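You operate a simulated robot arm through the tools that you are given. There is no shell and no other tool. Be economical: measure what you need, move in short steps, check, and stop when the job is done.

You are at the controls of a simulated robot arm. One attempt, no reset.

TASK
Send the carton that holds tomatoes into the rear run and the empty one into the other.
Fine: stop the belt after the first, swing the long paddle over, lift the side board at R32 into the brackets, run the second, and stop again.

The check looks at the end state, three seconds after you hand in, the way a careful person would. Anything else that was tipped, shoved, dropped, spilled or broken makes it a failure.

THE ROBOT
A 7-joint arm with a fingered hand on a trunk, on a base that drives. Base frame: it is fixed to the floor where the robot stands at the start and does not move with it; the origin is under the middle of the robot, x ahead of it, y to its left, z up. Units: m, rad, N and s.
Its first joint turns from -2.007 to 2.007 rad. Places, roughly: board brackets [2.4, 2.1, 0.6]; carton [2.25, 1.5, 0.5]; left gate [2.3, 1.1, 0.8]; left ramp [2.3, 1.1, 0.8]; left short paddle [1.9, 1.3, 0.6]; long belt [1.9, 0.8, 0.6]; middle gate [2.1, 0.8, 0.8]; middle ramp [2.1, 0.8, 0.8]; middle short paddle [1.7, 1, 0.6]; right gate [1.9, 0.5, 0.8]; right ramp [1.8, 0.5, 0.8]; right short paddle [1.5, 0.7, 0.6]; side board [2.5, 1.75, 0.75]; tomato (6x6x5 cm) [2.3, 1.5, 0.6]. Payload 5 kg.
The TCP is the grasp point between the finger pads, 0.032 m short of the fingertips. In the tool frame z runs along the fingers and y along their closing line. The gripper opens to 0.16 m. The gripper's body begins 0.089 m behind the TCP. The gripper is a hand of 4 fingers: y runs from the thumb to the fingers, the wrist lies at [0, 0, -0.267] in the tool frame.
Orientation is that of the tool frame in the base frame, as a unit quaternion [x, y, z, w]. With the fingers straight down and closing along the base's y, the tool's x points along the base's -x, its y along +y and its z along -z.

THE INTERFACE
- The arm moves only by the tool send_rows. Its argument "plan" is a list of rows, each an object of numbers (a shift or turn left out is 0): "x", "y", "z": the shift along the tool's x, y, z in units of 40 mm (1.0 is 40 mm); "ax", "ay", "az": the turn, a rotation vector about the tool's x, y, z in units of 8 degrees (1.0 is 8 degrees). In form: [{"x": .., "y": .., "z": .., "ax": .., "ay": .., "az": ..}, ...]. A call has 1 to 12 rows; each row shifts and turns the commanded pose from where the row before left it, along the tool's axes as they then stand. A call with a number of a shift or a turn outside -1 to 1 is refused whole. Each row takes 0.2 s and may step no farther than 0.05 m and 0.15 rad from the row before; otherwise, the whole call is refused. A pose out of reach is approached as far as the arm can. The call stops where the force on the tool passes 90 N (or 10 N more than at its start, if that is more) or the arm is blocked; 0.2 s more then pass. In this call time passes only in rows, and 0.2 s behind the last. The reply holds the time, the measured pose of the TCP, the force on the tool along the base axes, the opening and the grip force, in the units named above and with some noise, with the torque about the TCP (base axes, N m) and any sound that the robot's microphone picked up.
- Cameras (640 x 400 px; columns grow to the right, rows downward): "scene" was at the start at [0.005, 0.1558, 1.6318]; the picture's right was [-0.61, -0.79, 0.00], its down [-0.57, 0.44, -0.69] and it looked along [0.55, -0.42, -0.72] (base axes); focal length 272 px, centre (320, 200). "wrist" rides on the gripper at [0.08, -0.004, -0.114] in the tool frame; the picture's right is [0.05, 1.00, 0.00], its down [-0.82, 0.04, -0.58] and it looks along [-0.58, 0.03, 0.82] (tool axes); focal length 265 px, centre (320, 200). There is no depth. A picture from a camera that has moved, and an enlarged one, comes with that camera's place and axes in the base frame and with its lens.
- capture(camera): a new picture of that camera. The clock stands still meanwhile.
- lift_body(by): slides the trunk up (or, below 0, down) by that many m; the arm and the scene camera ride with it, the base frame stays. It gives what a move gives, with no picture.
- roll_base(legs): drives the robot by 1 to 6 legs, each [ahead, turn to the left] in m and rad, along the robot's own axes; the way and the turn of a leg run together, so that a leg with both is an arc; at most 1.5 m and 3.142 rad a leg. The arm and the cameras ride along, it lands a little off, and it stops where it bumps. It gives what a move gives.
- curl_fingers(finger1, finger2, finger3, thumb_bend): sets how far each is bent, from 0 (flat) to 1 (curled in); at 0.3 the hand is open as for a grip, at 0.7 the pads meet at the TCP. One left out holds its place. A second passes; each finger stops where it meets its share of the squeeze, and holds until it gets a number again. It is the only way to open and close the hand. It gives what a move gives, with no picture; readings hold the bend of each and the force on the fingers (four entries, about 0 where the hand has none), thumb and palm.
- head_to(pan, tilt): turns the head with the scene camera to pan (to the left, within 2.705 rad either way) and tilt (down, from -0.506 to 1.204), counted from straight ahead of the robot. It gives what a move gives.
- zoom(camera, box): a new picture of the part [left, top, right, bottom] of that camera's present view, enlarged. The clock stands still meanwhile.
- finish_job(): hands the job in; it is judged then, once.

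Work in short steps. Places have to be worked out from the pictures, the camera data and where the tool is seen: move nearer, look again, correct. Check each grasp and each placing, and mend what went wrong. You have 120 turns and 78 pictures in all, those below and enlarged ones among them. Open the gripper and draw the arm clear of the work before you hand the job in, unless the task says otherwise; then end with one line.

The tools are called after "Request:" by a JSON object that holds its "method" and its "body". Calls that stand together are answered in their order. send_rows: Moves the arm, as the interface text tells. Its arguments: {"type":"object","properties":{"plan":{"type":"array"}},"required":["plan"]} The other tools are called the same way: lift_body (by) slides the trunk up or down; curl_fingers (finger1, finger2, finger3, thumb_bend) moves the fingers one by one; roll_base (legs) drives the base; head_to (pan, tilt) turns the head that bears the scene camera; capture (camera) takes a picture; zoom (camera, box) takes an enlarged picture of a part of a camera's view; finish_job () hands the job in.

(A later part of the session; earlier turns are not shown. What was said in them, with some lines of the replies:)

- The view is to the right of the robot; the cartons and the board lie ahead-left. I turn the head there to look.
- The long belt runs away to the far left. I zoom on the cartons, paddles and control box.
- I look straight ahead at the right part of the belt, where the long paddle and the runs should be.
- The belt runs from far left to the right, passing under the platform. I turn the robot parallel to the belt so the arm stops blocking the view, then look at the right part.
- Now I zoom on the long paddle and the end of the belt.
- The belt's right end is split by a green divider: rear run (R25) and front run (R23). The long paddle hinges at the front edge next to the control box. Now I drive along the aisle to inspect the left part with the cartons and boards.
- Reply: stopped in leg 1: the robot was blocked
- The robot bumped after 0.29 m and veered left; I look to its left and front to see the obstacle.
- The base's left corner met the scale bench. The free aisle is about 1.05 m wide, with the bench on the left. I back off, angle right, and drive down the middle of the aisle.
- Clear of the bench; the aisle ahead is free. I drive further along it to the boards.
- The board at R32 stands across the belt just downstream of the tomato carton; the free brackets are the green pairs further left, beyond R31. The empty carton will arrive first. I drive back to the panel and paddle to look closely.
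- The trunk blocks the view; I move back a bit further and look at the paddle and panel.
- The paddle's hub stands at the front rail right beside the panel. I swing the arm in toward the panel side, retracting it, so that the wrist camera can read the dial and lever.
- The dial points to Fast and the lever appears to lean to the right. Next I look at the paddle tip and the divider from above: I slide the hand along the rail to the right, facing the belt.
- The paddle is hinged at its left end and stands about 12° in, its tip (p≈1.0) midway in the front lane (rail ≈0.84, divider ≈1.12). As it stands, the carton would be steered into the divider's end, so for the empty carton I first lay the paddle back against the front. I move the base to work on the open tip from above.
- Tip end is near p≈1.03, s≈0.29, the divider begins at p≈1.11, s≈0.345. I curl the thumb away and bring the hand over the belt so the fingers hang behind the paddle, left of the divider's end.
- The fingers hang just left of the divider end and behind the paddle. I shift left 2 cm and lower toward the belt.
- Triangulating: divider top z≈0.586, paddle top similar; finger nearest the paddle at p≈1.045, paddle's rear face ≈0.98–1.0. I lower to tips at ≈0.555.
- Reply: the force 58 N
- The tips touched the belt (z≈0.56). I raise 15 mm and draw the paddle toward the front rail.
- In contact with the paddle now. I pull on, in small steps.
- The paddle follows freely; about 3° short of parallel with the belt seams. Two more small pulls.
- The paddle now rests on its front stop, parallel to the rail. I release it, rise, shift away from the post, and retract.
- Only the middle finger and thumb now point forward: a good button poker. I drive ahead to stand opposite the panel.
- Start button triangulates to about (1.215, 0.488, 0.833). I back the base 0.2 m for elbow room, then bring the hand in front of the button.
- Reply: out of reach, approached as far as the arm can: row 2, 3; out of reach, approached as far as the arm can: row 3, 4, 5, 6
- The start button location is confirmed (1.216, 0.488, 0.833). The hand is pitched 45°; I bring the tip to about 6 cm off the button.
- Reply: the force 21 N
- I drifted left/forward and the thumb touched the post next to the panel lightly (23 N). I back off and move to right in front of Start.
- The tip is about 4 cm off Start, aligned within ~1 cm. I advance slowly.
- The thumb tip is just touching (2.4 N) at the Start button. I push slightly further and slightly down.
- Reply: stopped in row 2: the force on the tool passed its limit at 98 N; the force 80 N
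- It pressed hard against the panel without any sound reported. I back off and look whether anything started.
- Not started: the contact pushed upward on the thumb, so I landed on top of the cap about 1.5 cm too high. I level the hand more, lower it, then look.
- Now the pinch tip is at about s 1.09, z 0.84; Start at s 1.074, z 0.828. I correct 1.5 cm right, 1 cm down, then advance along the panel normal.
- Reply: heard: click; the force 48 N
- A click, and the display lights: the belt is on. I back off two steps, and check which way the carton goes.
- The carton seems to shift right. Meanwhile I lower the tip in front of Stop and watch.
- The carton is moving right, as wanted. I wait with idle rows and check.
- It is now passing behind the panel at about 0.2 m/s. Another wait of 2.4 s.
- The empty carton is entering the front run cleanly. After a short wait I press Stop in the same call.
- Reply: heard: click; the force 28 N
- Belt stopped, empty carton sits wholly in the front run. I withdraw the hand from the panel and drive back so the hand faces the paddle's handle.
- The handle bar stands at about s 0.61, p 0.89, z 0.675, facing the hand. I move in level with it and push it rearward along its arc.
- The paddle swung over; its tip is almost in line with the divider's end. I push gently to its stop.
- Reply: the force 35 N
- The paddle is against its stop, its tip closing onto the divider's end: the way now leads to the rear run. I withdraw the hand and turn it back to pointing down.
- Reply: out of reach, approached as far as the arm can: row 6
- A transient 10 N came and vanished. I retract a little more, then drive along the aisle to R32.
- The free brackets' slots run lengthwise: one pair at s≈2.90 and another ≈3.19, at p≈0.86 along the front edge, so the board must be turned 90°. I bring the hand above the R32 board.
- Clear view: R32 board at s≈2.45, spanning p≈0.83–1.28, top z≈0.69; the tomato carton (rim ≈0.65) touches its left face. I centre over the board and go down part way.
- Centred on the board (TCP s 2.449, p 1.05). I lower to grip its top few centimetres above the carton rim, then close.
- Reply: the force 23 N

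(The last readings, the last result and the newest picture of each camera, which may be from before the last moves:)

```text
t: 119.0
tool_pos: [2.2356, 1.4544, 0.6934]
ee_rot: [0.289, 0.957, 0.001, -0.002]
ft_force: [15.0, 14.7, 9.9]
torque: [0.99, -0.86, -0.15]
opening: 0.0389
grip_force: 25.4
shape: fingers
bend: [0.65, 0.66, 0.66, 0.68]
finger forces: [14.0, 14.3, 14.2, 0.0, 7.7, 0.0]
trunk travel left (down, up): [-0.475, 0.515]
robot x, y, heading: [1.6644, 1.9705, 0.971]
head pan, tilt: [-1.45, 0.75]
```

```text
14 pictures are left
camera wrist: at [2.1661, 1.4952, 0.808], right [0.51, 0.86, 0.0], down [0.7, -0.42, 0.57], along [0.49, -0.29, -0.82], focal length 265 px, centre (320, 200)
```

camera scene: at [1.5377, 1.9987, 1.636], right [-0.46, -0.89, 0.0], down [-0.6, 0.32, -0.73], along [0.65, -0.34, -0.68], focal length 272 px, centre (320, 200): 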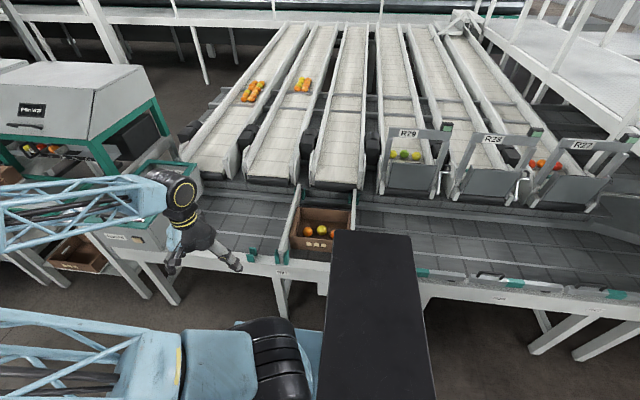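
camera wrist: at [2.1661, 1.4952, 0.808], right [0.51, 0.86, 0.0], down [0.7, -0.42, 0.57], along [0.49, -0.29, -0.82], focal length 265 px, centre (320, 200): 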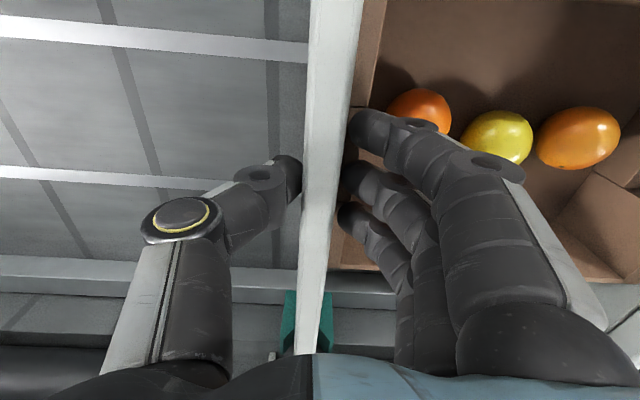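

All three fingers and the thumb hold the board (about 25 N). I lift slowly, checking the load.

Request:
{"method": "send_rows", "body": {"plan": [{"z": -0.4}, {"z": -0.5}, {"z": -0.5}, {"z": -0.6}, {"z": -0.8}]}}

Request:
{"method": "capture", "body": {"camera": "wrist"}}

```text
t: 120.2
tool_pos: [2.2327, 1.4545, 0.804]
ee_rot: [0.29, 0.957, 0.0, -0.005]
ft_force: [0.3, -1.0, -4.2]
torque: [0.04, 0.04, 0.0]
opening: 0.0338
grip_force: 12.5
shape: fingers
bend: [0.68, 0.68, 0.68, 0.68]
finger forces: [4.8, 3.8, 4.1, 0.0, 12.6, 0.0]
trunk travel left (down, up): [-0.475, 0.515]
robot x, y, heading: [1.664, 1.9702, 0.966]
head pan, tilt: [-1.45, 0.75]
```

```text
13 pictures are left
camera wrist: at [2.1654, 1.4946, 0.9186], right [0.51, 0.86, 0.0], down [0.71, -0.42, 0.57], along [0.49, -0.29, -0.82], focal length 265 px, centre (320, 200)
```

wrist: 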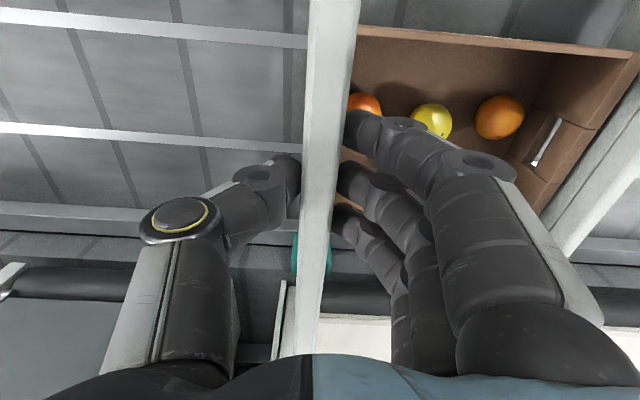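

The board is up, balanced (4 N, no torque). I tighten, raise it clear of the R31 board, then carry it left while turning it 90°.

Request:
{"method": "curl_fingers", "body": {"finger1": 0.8, "finger2": 0.8, "finger3": 0.8, "thumb_bend": 0.8}}

Request:
{"method": "send_rows", "body": {"plan": [{"z": -1}, {"z": -1}, {"z": -1}, {"z": -0.8}]}}

Request:
{"method": "send_rows", "body": {"plan": [{"x": 0.302, "y": 0.923, "az": -0.9375}, {"x": 0.179, "y": 0.954, "az": -0.9375}, {"x": 0.053, "y": 0.97, "az": -0.9375}, {"x": -0.074, "y": 0.968, "az": -0.9375}, {"x": -0.2, "y": 0.95, "az": -0.9375}, {"x": -0.322, "y": 0.916, "az": -0.9375}, {"x": -0.439, "y": 0.866, "az": -0.9375}, {"x": -0.548, "y": 0.802, "az": -0.9375}, {"x": -0.648, "y": 0.723, "az": -0.9375}, {"x": -0.737, "y": 0.632, "az": -0.9375}, {"x": -0.813, "y": 0.531, "az": -0.9375}, {"x": -0.876, "y": 0.42, "az": -0.9375}]}}

```text
t: 121.2
tool_pos: [2.2342, 1.4552, 0.8039]
ee_rot: [0.289, 0.957, 0.001, -0.003]
ft_force: [1.0, -1.5, -3.3]
torque: [0.02, 0.01, 0.0]
opening: 0.0328
grip_force: 22.4
shape: fingers
bend: [0.69, 0.69, 0.69, 0.68]
finger forces: [7.9, 7.3, 7.5, 0.0, 22.7, 0.1]
trunk travel left (down, up): [-0.475, 0.515]
robot x, y, heading: [1.6645, 1.9724, 0.972]
head pan, tilt: [-1.45, 0.75]
```

```text
t: 122.2
tool_pos: [2.2363, 1.4557, 0.959]
ee_rot: [0.29, 0.957, 0.002, -0.004]
ft_force: [1.0, 1.0, -3.3]
torque: [0.08, 0.02, 0.0]
opening: 0.0329
grip_force: 22.8
shape: fingers
bend: [0.69, 0.69, 0.69, 0.68]
finger forces: [8.0, 7.4, 7.8, 0.0, 22.9, 0.1]
trunk travel left (down, up): [-0.475, 0.515]
robot x, y, heading: [1.6661, 1.9698, 0.966]
head pan, tilt: [-1.45, 0.75]
```

```text
t: 124.8
tool_pos: [2.3563, 1.9036, 0.9558]
ee_rot: [-0.473, 0.881, 0.002, -0.002]
ft_force: [0.3, 0.1, -3.6]
torque: [-0.02, -0.01, 0.05]
opening: 0.0328
grip_force: 22.3
shape: fingers
bend: [0.69, 0.69, 0.69, 0.68]
finger forces: [7.6, 7.2, 7.9, 0.0, 22.7, 0.0]
trunk travel left (down, up): [-0.475, 0.515]
robot x, y, heading: [1.6647, 1.9722, 0.967]
head pan, tilt: [-1.45, 0.75]
```

The board is now aligned with the belt. I continue to above the brackets' middle and look.

Request:
{"method": "send_rows", "body": {"plan": [{"x": -0.923, "y": 0.302}, {"x": -0.923, "y": 0.302}, {"x": -0.923, "y": 0.302}, {"x": -0.923, "y": 0.302}]}}

Request:
{"method": "capture", "body": {"camera": "wrist"}}

Request:
{"method": "zoom", "body": {"camera": "scene", "box": [90, 170, 330, 320]}}

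```text
t: 125.8
tool_pos: [2.4011, 2.0542, 0.9584]
ee_rot: [-0.472, 0.882, 0.003, -0.003]
ft_force: [-0.2, -0.4, -3.3]
torque: [-0.05, 0.0, 0.03]
opening: 0.033
grip_force: 22.9
shape: fingers
bend: [0.69, 0.69, 0.69, 0.68]
finger forces: [7.6, 7.3, 7.6, 0.0, 22.5, 0.1]
trunk travel left (down, up): [-0.475, 0.515]
robot x, y, heading: [1.6654, 1.9666, 0.969]
head pan, tilt: [-1.45, 0.75]
```

```text
12 pictures are left
camera wrist: at [2.3611, 1.9846, 1.0709], right [-0.86, 0.51, 0.01], down [0.42, 0.7, 0.58], along [0.29, 0.5, -0.82], focal length 265 px, centre (320, 200)
```

wrist: 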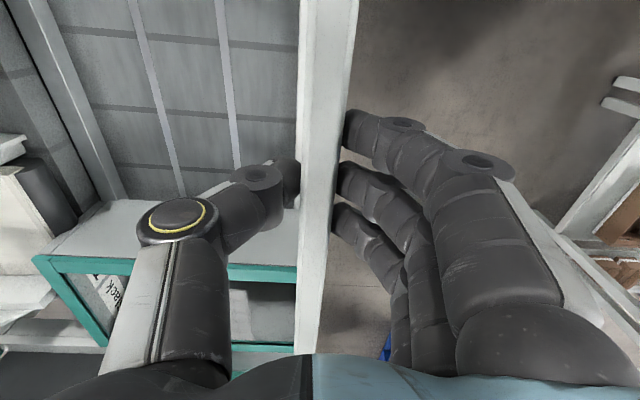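

```text
2.67 times, centred on (210, 245) of scene
camera zoom: at [1.5381, 1.9991, 1.6361], right [-0.46, -0.89, 0.0], down [-0.6, 0.32, -0.73], along [0.65, -0.34, -0.68], focal length 725 px, centre (613, 80)
```

zoom: 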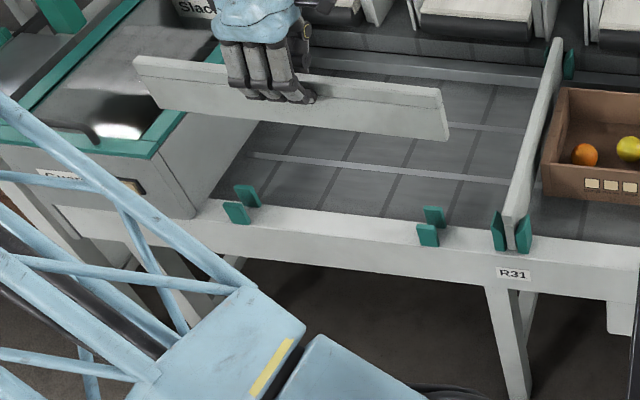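

The bracket pairs are clearly seen directly below the board. Slot line estimated at p≈0.86, board at ≈0.855; I shift 5 mm and lower to just above the posts.

Request:
{"method": "send_rows", "body": {"plan": [{"y": -0.12}, {"z": 1}, {"z": 1}, {"z": 1}, {"z": 1}, {"z": 1}]}}

Request:
{"method": "zoom", "body": {"camera": "scene", "box": [140, 200, 300, 300]}}

```text
t: 127.2
tool_pos: [2.4065, 2.0522, 0.7551]
ee_rot: [-0.472, 0.881, 0.003, -0.002]
ft_force: [0.5, -0.9, -2.9]
torque: [0.0, 0.02, 0.0]
opening: 0.0331
grip_force: 22.6
shape: fingers
bend: [0.69, 0.69, 0.69, 0.68]
finger forces: [7.8, 7.1, 7.7, 0.0, 22.7, 0.0]
trunk travel left (down, up): [-0.475, 0.515]
robot x, y, heading: [1.6623, 1.9736, 0.972]
head pan, tilt: [-1.45, 0.75]
```

```text
4.00 times, centred on (220, 250) of scene
camera zoom: at [1.5385, 1.9987, 1.6361], right [-0.46, -0.89, 0.0], down [-0.6, 0.32, -0.73], along [0.65, -0.34, -0.68], focal length 1087 px, centre (720, 0)
```

zoom: 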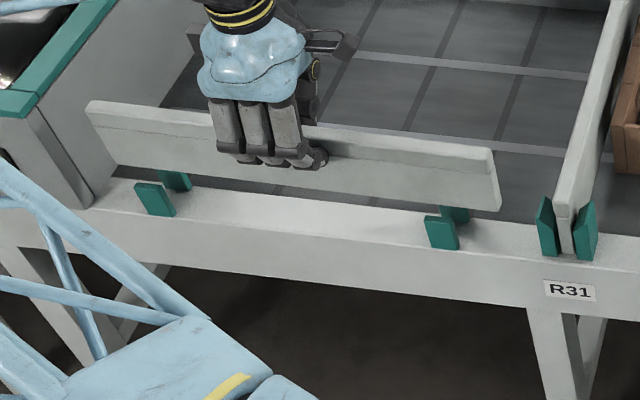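

Geometry matches: board bottom about 17 mm above the post tops and centred in both slots. I lower gently, feeling for contact.

Request:
{"method": "send_rows", "body": {"plan": [{"z": 0.25}, {"z": 0.25}, {"z": 0.25}, {"z": 0.25}]}}

Request:
{"method": "zoom", "body": {"camera": "scene", "box": [140, 200, 300, 300]}}

```text
t: 128.2
tool_pos: [2.4042, 2.0529, 0.7149]
ee_rot: [-0.472, 0.882, 0.003, -0.002]
ft_force: [-0.8, 0.7, -2.6]
torque: [-0.04, 0.02, 0.0]
opening: 0.0331
grip_force: 22.9
shape: fingers
bend: [0.69, 0.69, 0.69, 0.68]
finger forces: [7.7, 7.2, 7.6, 0.0, 22.6, 0.1]
trunk travel left (down, up): [-0.475, 0.515]
robot x, y, heading: [1.6663, 1.9715, 0.967]
head pan, tilt: [-1.45, 0.75]
```

```text
4.00 times, centred on (220, 250) of scene
camera zoom: at [1.5382, 1.9986, 1.6361], right [-0.46, -0.89, 0.0], down [-0.6, 0.32, -0.73], along [0.65, -0.34, -0.68], focal length 1087 px, centre (720, 0)
```

zoom: 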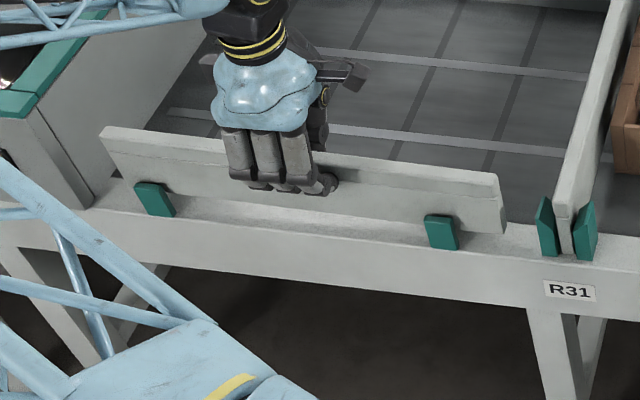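

Both front posts now stand in front of the board, no contact. I lower until it seats.

Request:
{"method": "send_rows", "body": {"plan": [{"z": 0.2}, {"z": 0.2}, {"z": 0.15}]}}

```text
t: 129.1
tool_pos: [2.4032, 2.0509, 0.6951]
ee_rot: [-0.472, 0.881, 0.002, -0.002]
ft_force: [-0.3, 0.9, -2.7]
torque: [-0.07, 0.13, 0.02]
opening: 0.0329
grip_force: 22.9
shape: fingers
bend: [0.69, 0.69, 0.69, 0.68]
finger forces: [8.1, 7.1, 7.7, 0.1, 22.9, 0.0]
trunk travel left (down, up): [-0.475, 0.515]
robot x, y, heading: [1.6612, 1.9689, 0.967]
head pan, tilt: [-1.45, 0.75]
```

Request:
{"method": "send_rows", "body": {"plan": [{"z": 0.1}, {"z": 0.1}]}}

```text
t: 129.7
tool_pos: [2.4048, 2.05, 0.6907]
ee_rot: [-0.471, 0.882, 0.001, 0.0]
ft_force: [0.5, -0.5, 21.8]
torque: [-0.19, 0.14, -0.05]
opening: 0.0324
grip_force: 27.4
shape: fingers
bend: [0.71, 0.7, 0.7, 0.69]
finger forces: [10.5, 8.8, 7.5, 0.0, 28.2, 0.1]
trunk travel left (down, up): [-0.475, 0.515]
robot x, y, heading: [1.6635, 1.9682, 0.968]
head pan, tilt: [-1.45, 0.75]
```

Seated: 22 N upward. I open the hand, rise, and check the board.

Request:
{"method": "curl_fingers", "body": {"finger1": 0.3, "finger2": 0.3, "finger3": 0.3, "thumb_bend": 0.3}}

Request:
{"method": "send_rows", "body": {"plan": [{"z": -0.5}, {"z": -1}, {"z": -1}, {"z": -1}, {"z": -1}, {"z": -1}, {"z": -1}, {"z": -1}]}}

Request:
{"method": "zoom", "body": {"camera": "scene", "box": [100, 180, 420, 380]}}

```text
t: 130.7
tool_pos: [2.404, 2.051, 0.6882]
ee_rot: [-0.473, 0.881, 0.003, -0.002]
ft_force: [0.8, -0.4, 0.5]
torque: [-0.03, -0.01, 0.0]
opening: 0.1701
grip_force: 0.1
shape: fingers
bend: [0.3, 0.3, 0.3, 0.3]
finger forces: [0.0, 0.1, 0.1, 0.0, 0.1, 0.0]
trunk travel left (down, up): [-0.475, 0.515]
robot x, y, heading: [1.6639, 1.9699, 0.968]
head pan, tilt: [-1.45, 0.75]
```

```text
t: 132.4
tool_pos: [2.4061, 2.0506, 0.9868]
ee_rot: [-0.472, 0.881, 0.002, -0.002]
ft_force: [-0.6, -0.3, -0.1]
torque: [-0.03, 0.0, 0.03]
opening: 0.1702
grip_force: 0.1
shape: fingers
bend: [0.3, 0.3, 0.3, 0.3]
finger forces: [0.0, 0.1, 0.0, 0.0, 0.0, 0.0]
trunk travel left (down, up): [-0.475, 0.515]
robot x, y, heading: [1.666, 1.9698, 0.97]
head pan, tilt: [-1.45, 0.75]
```

```text
2.00 times, centred on (260, 280) of scene
camera zoom: at [1.5377, 1.9985, 1.636], right [-0.46, -0.89, 0.0], down [-0.6, 0.32, -0.73], along [0.65, -0.34, -0.68], focal length 544 px, centre (440, 40)
```

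zoom: 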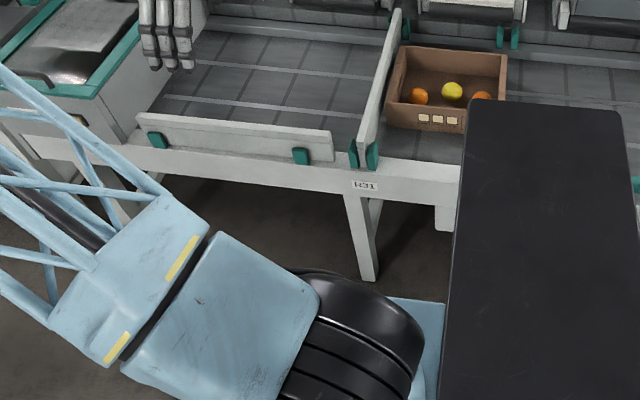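

The board stands in both brackets and the carton's way is free. I fold the hand back to facing the belt, form the poker, and pitch it for the panel.

Request:
{"method": "send_rows", "body": {"plan": [{"x": 0.25, "y": 0.5625, "az": 0.9375}, {"x": 0.321, "y": 0.525, "az": 0.9375}, {"x": 0.387, "y": 0.479, "az": 0.9375}, {"x": 0.446, "y": 0.424, "az": 0.9375}, {"x": 0.498, "y": 0.362, "az": 0.9375}, {"x": 0.541, "y": 0.294, "az": 0.9375}, {"x": 0.575, "y": 0.221, "az": 0.9375}, {"x": 0.599, "y": 0.144, "az": 0.9375}, {"x": 0.612, "y": 0.065, "az": 0.9375}, {"x": 0.615, "y": -0.016, "az": 0.9375}, {"x": 0.608, "y": -0.096, "az": 0.9375}, {"x": 0.59, "y": -0.175, "az": 0.9375}]}}

Request:
{"method": "curl_fingers", "body": {"finger1": 1.0, "finger2": 0.7, "finger3": 1.0, "thumb_bend": 0.7}}

Request:
{"method": "send_rows", "body": {"plan": [{"z": 1}, {"z": 1}, {"z": 1}, {"ay": -0.903}, {"ay": -0.903}, {"ay": -0.903}, {"ay": -0.903}, {"ay": -0.903}, {"ay": -0.903}, {"ay": -0.903}, {"ay": -0.903}]}}

```text
t: 135.1
tool_pos: [2.1104, 2.1007, 0.9883]
ee_rot: [0.29, 0.957, 0.001, -0.004]
ft_force: [1.0, -0.1, -0.3]
torque: [0.0, -0.01, 0.0]
opening: 0.1703
grip_force: 0.0
shape: fingers
bend: [0.3, 0.3, 0.3, 0.3]
finger forces: [0.0, 0.1, 0.1, 0.0, 0.0, 0.0]
trunk travel left (down, up): [-0.475, 0.515]
robot x, y, heading: [1.6634, 1.9702, 0.971]
head pan, tilt: [-1.45, 0.75]
```

```text
t: 136.1
tool_pos: [2.1108, 2.1009, 0.9889]
ee_rot: [0.29, 0.957, 0.001, -0.003]
ft_force: [-1.1, -0.6, -0.3]
torque: [0.01, -0.02, -0.02]
opening: 0.0506
grip_force: 0.0
shape: fingers
bend: [1.0, 0.7, 1.0, 0.7]
finger forces: [0.0, 0.1, 0.1, 0.0, 0.1, 0.0]
trunk travel left (down, up): [-0.475, 0.515]
robot x, y, heading: [1.6637, 1.9697, 0.966]
head pan, tilt: [-1.45, 0.75]
```

```text
t: 138.4
tool_pos: [2.1452, 2.1215, 0.8657]
ee_rot: [0.253, 0.839, -0.139, 0.461]
ft_force: [-0.7, 0.6, 0.1]
torque: [0.01, 0.0, -0.01]
opening: 0.0503
grip_force: 0.0
shape: fingers
bend: [1.0, 0.7, 1.0, 0.7]
finger forces: [0.0, 0.0, 0.0, 0.0, 0.0, 0.1]
out of reach, approached as far as the arm can: row 7, 8, 9, 10
trunk travel left (down, up): [-0.475, 0.515]
robot x, y, heading: [1.6645, 1.9715, 0.967]
head pan, tilt: [-1.45, 0.75]
```

Pitched to 32° below level. I drive back to the panel so the tip lines up with Start.

Request:
{"method": "roll_base", "body": {"legs": [[-1.0, 0.01], [-0.87, 0]]}}

Request:
{"method": "head_to", "body": {"pan": -1.3, "tilt": 0.8}}

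```text
t: 147.8
tool_pos: [1.1245, 0.573, 0.8651]
ee_rot: [0.238, 0.844, -0.131, 0.462]
ft_force: [0.2, -0.9, 0.1]
torque: [0.01, -0.01, 0.04]
opening: 0.0504
grip_force: 0.1
shape: fingers
bend: [1.0, 0.7, 1.0, 0.7]
finger forces: [0.0, 0.0, 0.1, 0.0, 0.1, 0.0]
trunk travel left (down, up): [-0.475, 0.515]
robot x, y, heading: [0.6496, 0.4051, 1.007]
head pan, tilt: [-1.45, 0.75]
```

```text
t: 148.5
tool_pos: [1.1239, 0.5729, 0.8657]
ee_rot: [0.237, 0.845, -0.13, 0.462]
ft_force: [0.2, 0.6, 0.9]
torque: [-0.02, -0.02, 0.0]
opening: 0.0503
grip_force: 0.0
shape: fingers
bend: [1.0, 0.7, 1.0, 0.7]
finger forces: [0.0, 0.0, 0.0, 0.0, 0.0, 0.1]
trunk travel left (down, up): [-0.475, 0.515]
robot x, y, heading: [0.6476, 0.4031, 1.01]
head pan, tilt: [-1.3, 0.799]
```

I level the pitch to 25° and go to the earlier pre-press pose; then one check picture.

Request:
{"method": "send_rows", "body": {"plan": [{"ay": -0.94}, {"z": 0.72, "x": -0.05, "y": -0.27}, {"z": 0.72, "x": -0.05, "y": -0.27}]}}

Request:
{"method": "zoom", "body": {"camera": "scene", "box": [160, 160, 320, 260]}}

```text
t: 149.3
tool_pos: [1.1582, 0.5257, 0.8435]
ee_rot: [0.227, 0.813, -0.145, 0.517]
ft_force: [0.1, -0.2, -1.1]
torque: [0.02, -0.01, 0.0]
opening: 0.0504
grip_force: 0.1
shape: fingers
bend: [1.0, 0.7, 1.0, 0.7]
finger forces: [0.0, 0.1, 0.0, 0.0, 0.0, 0.0]
trunk travel left (down, up): [-0.475, 0.515]
robot x, y, heading: [0.6492, 0.4032, 1.012]
head pan, tilt: [-1.3, 0.799]
```

```text
4.00 times, centred on (240, 210) of scene
camera zoom: at [0.5237, 0.4386, 1.6321], right [-0.29, -0.96, 0.0], down [-0.69, 0.21, -0.7], along [0.67, -0.2, -0.72], focal length 1087 px, centre (640, 160)
```

zoom: 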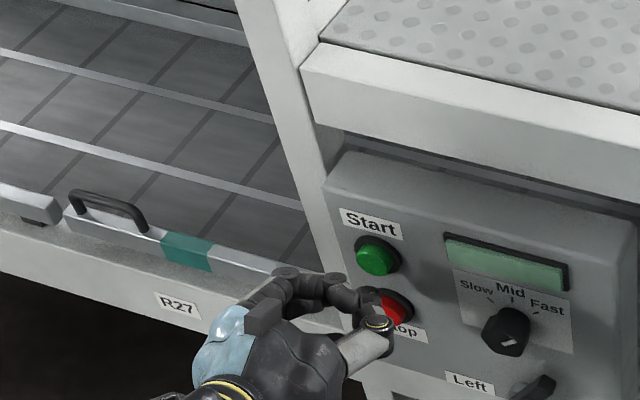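

Alignment matches the earlier successful press. I press Start.

Request:
{"method": "send_rows", "body": {"plan": [{"z": 0.27, "x": -0.125}, {"z": 0.27, "x": -0.125}, {"z": 0.27, "x": -0.125}]}}

```text
t: 150.1
tool_pos: [1.1858, 0.509, 0.8446]
ee_rot: [0.226, 0.813, -0.145, 0.517]
ft_force: [-34.3, 11.1, -8.4]
torque: [0.36, 0.43, -0.75]
opening: 0.0493
grip_force: 17.3
shape: fingers
bend: [1.0, 0.7, 1.0, 0.7]
finger forces: [0.0, 0.0, 0.0, 0.0, 34.9, 0.1]
trunk travel left (down, up): [-0.475, 0.515]
robot x, y, heading: [0.65, 0.4016, 1.01]
head pan, tilt: [-1.3, 0.799]
heard: click
```

Click: running. I withdraw and take the pre-Stop pose, then wait.

Request:
{"method": "send_rows", "body": {"plan": [{"z": -0.6, "x": 0.28}, {"z": -0.3, "x": 0.14}, {"x": 0.77, "z": 0.26}, {"x": 0.77, "z": 0.26}, {"x": 0}, {"x": 0}, {"x": 0}, {"x": 0}, {"x": 0}, {"x": 0}, {"x": 0}, {"x": 0}]}}

Request:
{"method": "send_rows", "body": {"plan": [{"x": 0}, {"x": 0}, {"x": 0}, {"x": 0}, {"x": 0}, {"x": 0}, {"x": 0}, {"x": 0}, {"x": 0}, {"x": 0}]}}

Request:
{"method": "capture", "body": {"camera": "scene"}}

```text
t: 152.7
tool_pos: [1.1488, 0.5323, 0.7792]
ee_rot: [0.228, 0.812, -0.146, 0.517]
ft_force: [0.1, 0.2, 0.2]
torque: [0.02, -0.04, -0.06]
opening: 0.0504
grip_force: 0.2
shape: fingers
bend: [1.0, 0.7, 1.0, 0.7]
finger forces: [0.0, 0.0, 0.0, 0.1, 0.0, 0.1]
trunk travel left (down, up): [-0.475, 0.515]
robot x, y, heading: [0.652, 0.4042, 1.01]
head pan, tilt: [-1.3, 0.799]
```

```text
t: 154.9
tool_pos: [1.1491, 0.5331, 0.7794]
ee_rot: [0.228, 0.813, -0.145, 0.516]
ft_force: [0.7, 0.8, -0.1]
torque: [-0.02, -0.01, 0.03]
opening: 0.0503
grip_force: 0.0
shape: fingers
bend: [1.0, 0.7, 1.0, 0.7]
finger forces: [0.0, 0.0, 0.1, 0.0, 0.0, 0.0]
trunk travel left (down, up): [-0.475, 0.515]
robot x, y, heading: [0.6493, 0.404, 1.014]
head pan, tilt: [-1.3, 0.799]
```

```text
6 pictures are left
camera scene: at [0.5234, 0.4389, 1.632], right [-0.29, -0.96, 0.0], down [-0.69, 0.21, -0.7], along [0.67, -0.2, -0.72], focal length 272 px, centre (320, 200)
```

scene: 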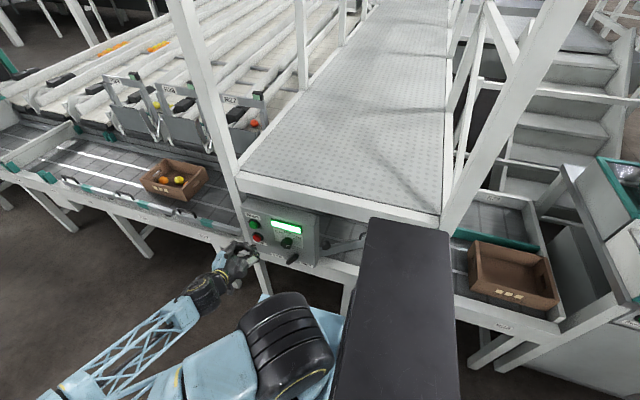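

The tomato carton comes along at 0.2 m/s. I wait about 5 s more.

Request:
{"method": "send_rows", "body": {"plan": [{"x": 0}, {"x": 0}, {"x": 0}, {"x": 0}, {"x": 0}, {"x": 0}, {"x": 0}, {"x": 0}, {"x": 0}, {"x": 0}, {"x": 0}, {"x": 0}]}}

Request:
{"method": "send_rows", "body": {"plan": [{"x": 0}, {"x": 0}, {"x": 0}, {"x": 0}, {"x": 0}, {"x": 0}, {"x": 0}, {"x": 0}, {"x": 0}, {"x": 0}, {"x": 0}, {"x": 0}]}}

Request:
{"method": "capture", "body": {"camera": "scene"}}

```text
t: 157.5
tool_pos: [1.1492, 0.5336, 0.7783]
ee_rot: [0.227, 0.812, -0.145, 0.517]
ft_force: [-1.0, 0.1, 0.4]
torque: [-0.02, 0.04, 0.04]
opening: 0.05
grip_force: 0.0
shape: fingers
bend: [1.0, 0.7, 1.0, 0.7]
finger forces: [0.0, 0.0, 0.0, 0.0, 0.0, 0.0]
trunk travel left (down, up): [-0.475, 0.515]
robot x, y, heading: [0.6476, 0.4047, 1.012]
head pan, tilt: [-1.3, 0.799]
```

```text
t: 160.1
tool_pos: [1.149, 0.5337, 0.778]
ee_rot: [0.228, 0.813, -0.145, 0.516]
ft_force: [0.4, 0.7, 0.1]
torque: [-0.03, 0.01, 0.02]
opening: 0.0504
grip_force: 0.1
shape: fingers
bend: [1.0, 0.7, 1.0, 0.7]
finger forces: [0.0, 0.0, 0.0, 0.1, 0.1, 0.1]
trunk travel left (down, up): [-0.475, 0.515]
robot x, y, heading: [0.6462, 0.4042, 1.006]
head pan, tilt: [-1.3, 0.799]
```

```text
5 pictures are left
camera scene: at [0.5234, 0.4389, 1.632], right [-0.29, -0.96, 0.0], down [-0.69, 0.21, -0.7], along [0.67, -0.2, -0.72], focal length 272 px, centre (320, 200)
```

scene: 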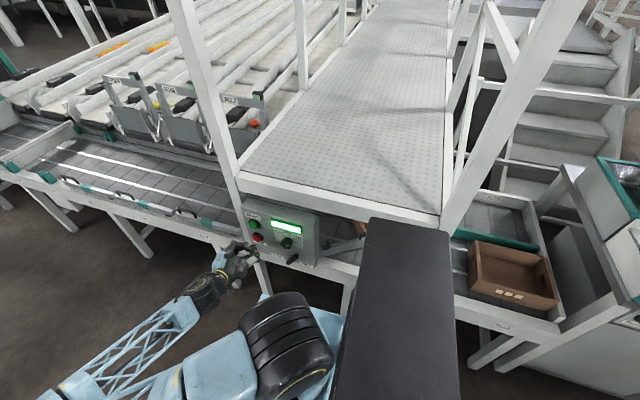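

It is now sliding along the paddle. Another ~2.6 s.

Request:
{"method": "send_rows", "body": {"plan": [{"x": 0}, {"x": 0}, {"x": 0}, {"x": 0}, {"x": 0}, {"x": 0}, {"x": 0}, {"x": 0}, {"x": 0}, {"x": 0}, {"x": 0}, {"x": 0}]}}

Request:
{"method": "zoom", "body": {"camera": "scene", "box": [320, 160, 600, 335]}}

```text
t: 162.7
tool_pos: [1.1486, 0.5334, 0.7787]
ee_rot: [0.227, 0.813, -0.145, 0.516]
ft_force: [-0.3, 0.0, -0.4]
torque: [-0.01, -0.02, 0.01]
opening: 0.0503
grip_force: 0.1
shape: fingers
bend: [1.0, 0.7, 1.0, 0.7]
finger forces: [0.0, 0.0, 0.0, 0.0, 0.0, 0.1]
trunk travel left (down, up): [-0.475, 0.515]
robot x, y, heading: [0.6503, 0.404, 1.011]
head pan, tilt: [-1.3, 0.799]
```

```text
2.29 times, centred on (460, 248) of scene
camera zoom: at [0.5234, 0.4389, 1.632], right [-0.29, -0.96, 0.0], down [-0.69, 0.21, -0.7], along [0.67, -0.2, -0.72], focal length 621 px, centre (0, 91)
```

zoom: 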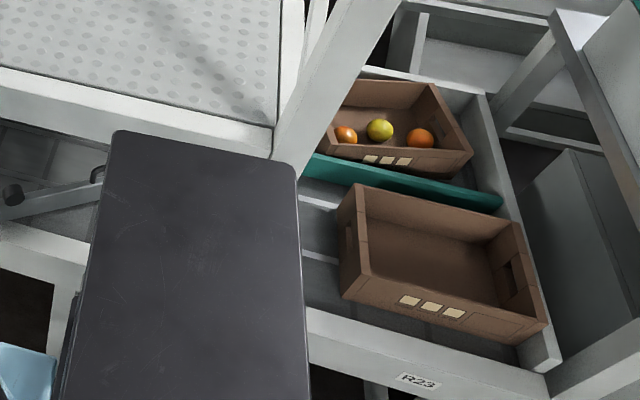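

The tomato carton, with all three tomatoes, is in the rear run. I press Stop.

Request:
{"method": "send_rows", "body": {"plan": [{"x": 0.24, "z": 0.11}, {"z": 0.26, "x": -0.12}, {"z": 0.26, "x": -0.12}, {"z": 0.26, "x": -0.12}, {"z": 0.26, "x": -0.12}]}}

```text
t: 163.9
tool_pos: [1.1855, 0.5082, 0.7684]
ee_rot: [0.227, 0.813, -0.145, 0.516]
ft_force: [-27.5, 8.7, -3.9]
torque: [0.21, 0.29, -0.66]
opening: 0.0492
grip_force: 14.9
shape: fingers
bend: [1.0, 0.7, 1.0, 0.7]
finger forces: [0.0, 0.1, 0.0, 0.0, 29.2, 0.0]
trunk travel left (down, up): [-0.475, 0.515]
robot x, y, heading: [0.6514, 0.4015, 1.012]
head pan, tilt: [-1.3, 0.799]
heard: click
```

Click heard. I withdraw the arm from the panel, open the hand, and check the final state.

Request:
{"method": "send_rows", "body": {"plan": [{"z": -0.9, "x": 0.43}, {"z": -0.9, "x": 0.43}, {"z": -0.9, "x": 0.43}]}}

Request:
{"method": "curl_fingers", "body": {"finger1": 0.3, "finger2": 0.3, "finger3": 0.3, "thumb_bend": 0.3}}

Request:
{"method": "capture", "body": {"camera": "scene"}}

```text
t: 164.7
tool_pos: [1.0858, 0.5696, 0.7688]
ee_rot: [0.228, 0.813, -0.145, 0.516]
ft_force: [-1.3, -0.6, -0.7]
torque: [0.04, -0.03, -0.01]
opening: 0.0507
grip_force: 0.0
shape: fingers
bend: [1.0, 0.7, 1.0, 0.7]
finger forces: [0.0, 0.0, 0.1, 0.1, 0.1, 0.0]
trunk travel left (down, up): [-0.475, 0.515]
robot x, y, heading: [0.65, 0.4018, 1.01]
head pan, tilt: [-1.3, 0.799]
```

```text
t: 165.7
tool_pos: [1.0845, 0.5698, 0.768]
ee_rot: [0.227, 0.813, -0.145, 0.517]
ft_force: [0.1, 0.8, -0.6]
torque: [0.03, -0.02, -0.02]
opening: 0.1699
grip_force: 0.2
shape: fingers
bend: [0.3, 0.3, 0.3, 0.3]
finger forces: [0.0, 0.0, 0.0, 0.0, 0.0, 0.0]
trunk travel left (down, up): [-0.475, 0.515]
robot x, y, heading: [0.6501, 0.4055, 1.008]
head pan, tilt: [-1.3, 0.799]
```

```text
3 pictures are left
camera scene: at [0.5233, 0.4389, 1.632], right [-0.29, -0.96, 0.0], down [-0.69, 0.21, -0.7], along [0.67, -0.2, -0.72], focal length 272 px, centre (320, 200)
```

scene: 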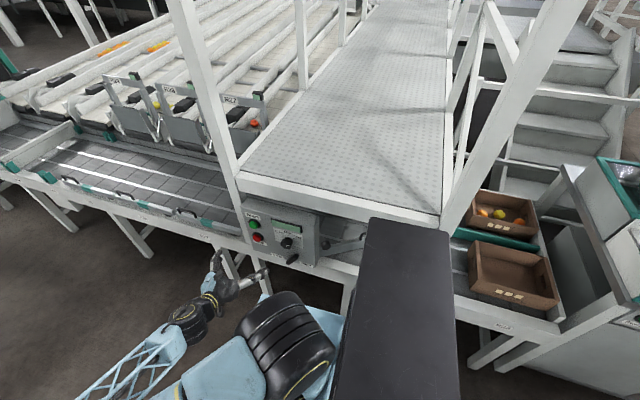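

Belt off, both cartons in their runs. I draw the arm a bit further clear and hand in.

Request:
{"method": "send_rows", "body": {"plan": [{"y": 0.8, "z": -0.4}, {"y": 0.8, "z": -0.4}, {"y": 0.8, "z": -0.4}, {"y": 0.8}]}}

Request:
{"method": "finish_job", "body": {}}

```text
t: 166.7
tool_pos: [1.1159, 0.7027, 0.789]
ee_rot: [0.228, 0.812, -0.146, 0.517]
ft_force: [0.7, -0.7, -0.5]
torque: [0.02, 0.01, -0.01]
opening: 0.1706
grip_force: 0.1
shape: fingers
bend: [0.3, 0.3, 0.3, 0.3]
finger forces: [0.0, 0.0, 0.1, 0.0, 0.0, 0.0]
trunk travel left (down, up): [-0.475, 0.515]
robot x, y, heading: [0.6461, 0.4049, 1.008]
head pan, tilt: [-1.3, 0.799]
```

```text
The job is handed in.
```

The job is handed in: the tomato carton is in the rear run with all three tomatoes, the empty carton is in the front run, the R32 board is in the brackets, the long paddle is swung over, and the belt is stopped; early on the base bumped the scale bench once, and nothing looked shifted afterwards.
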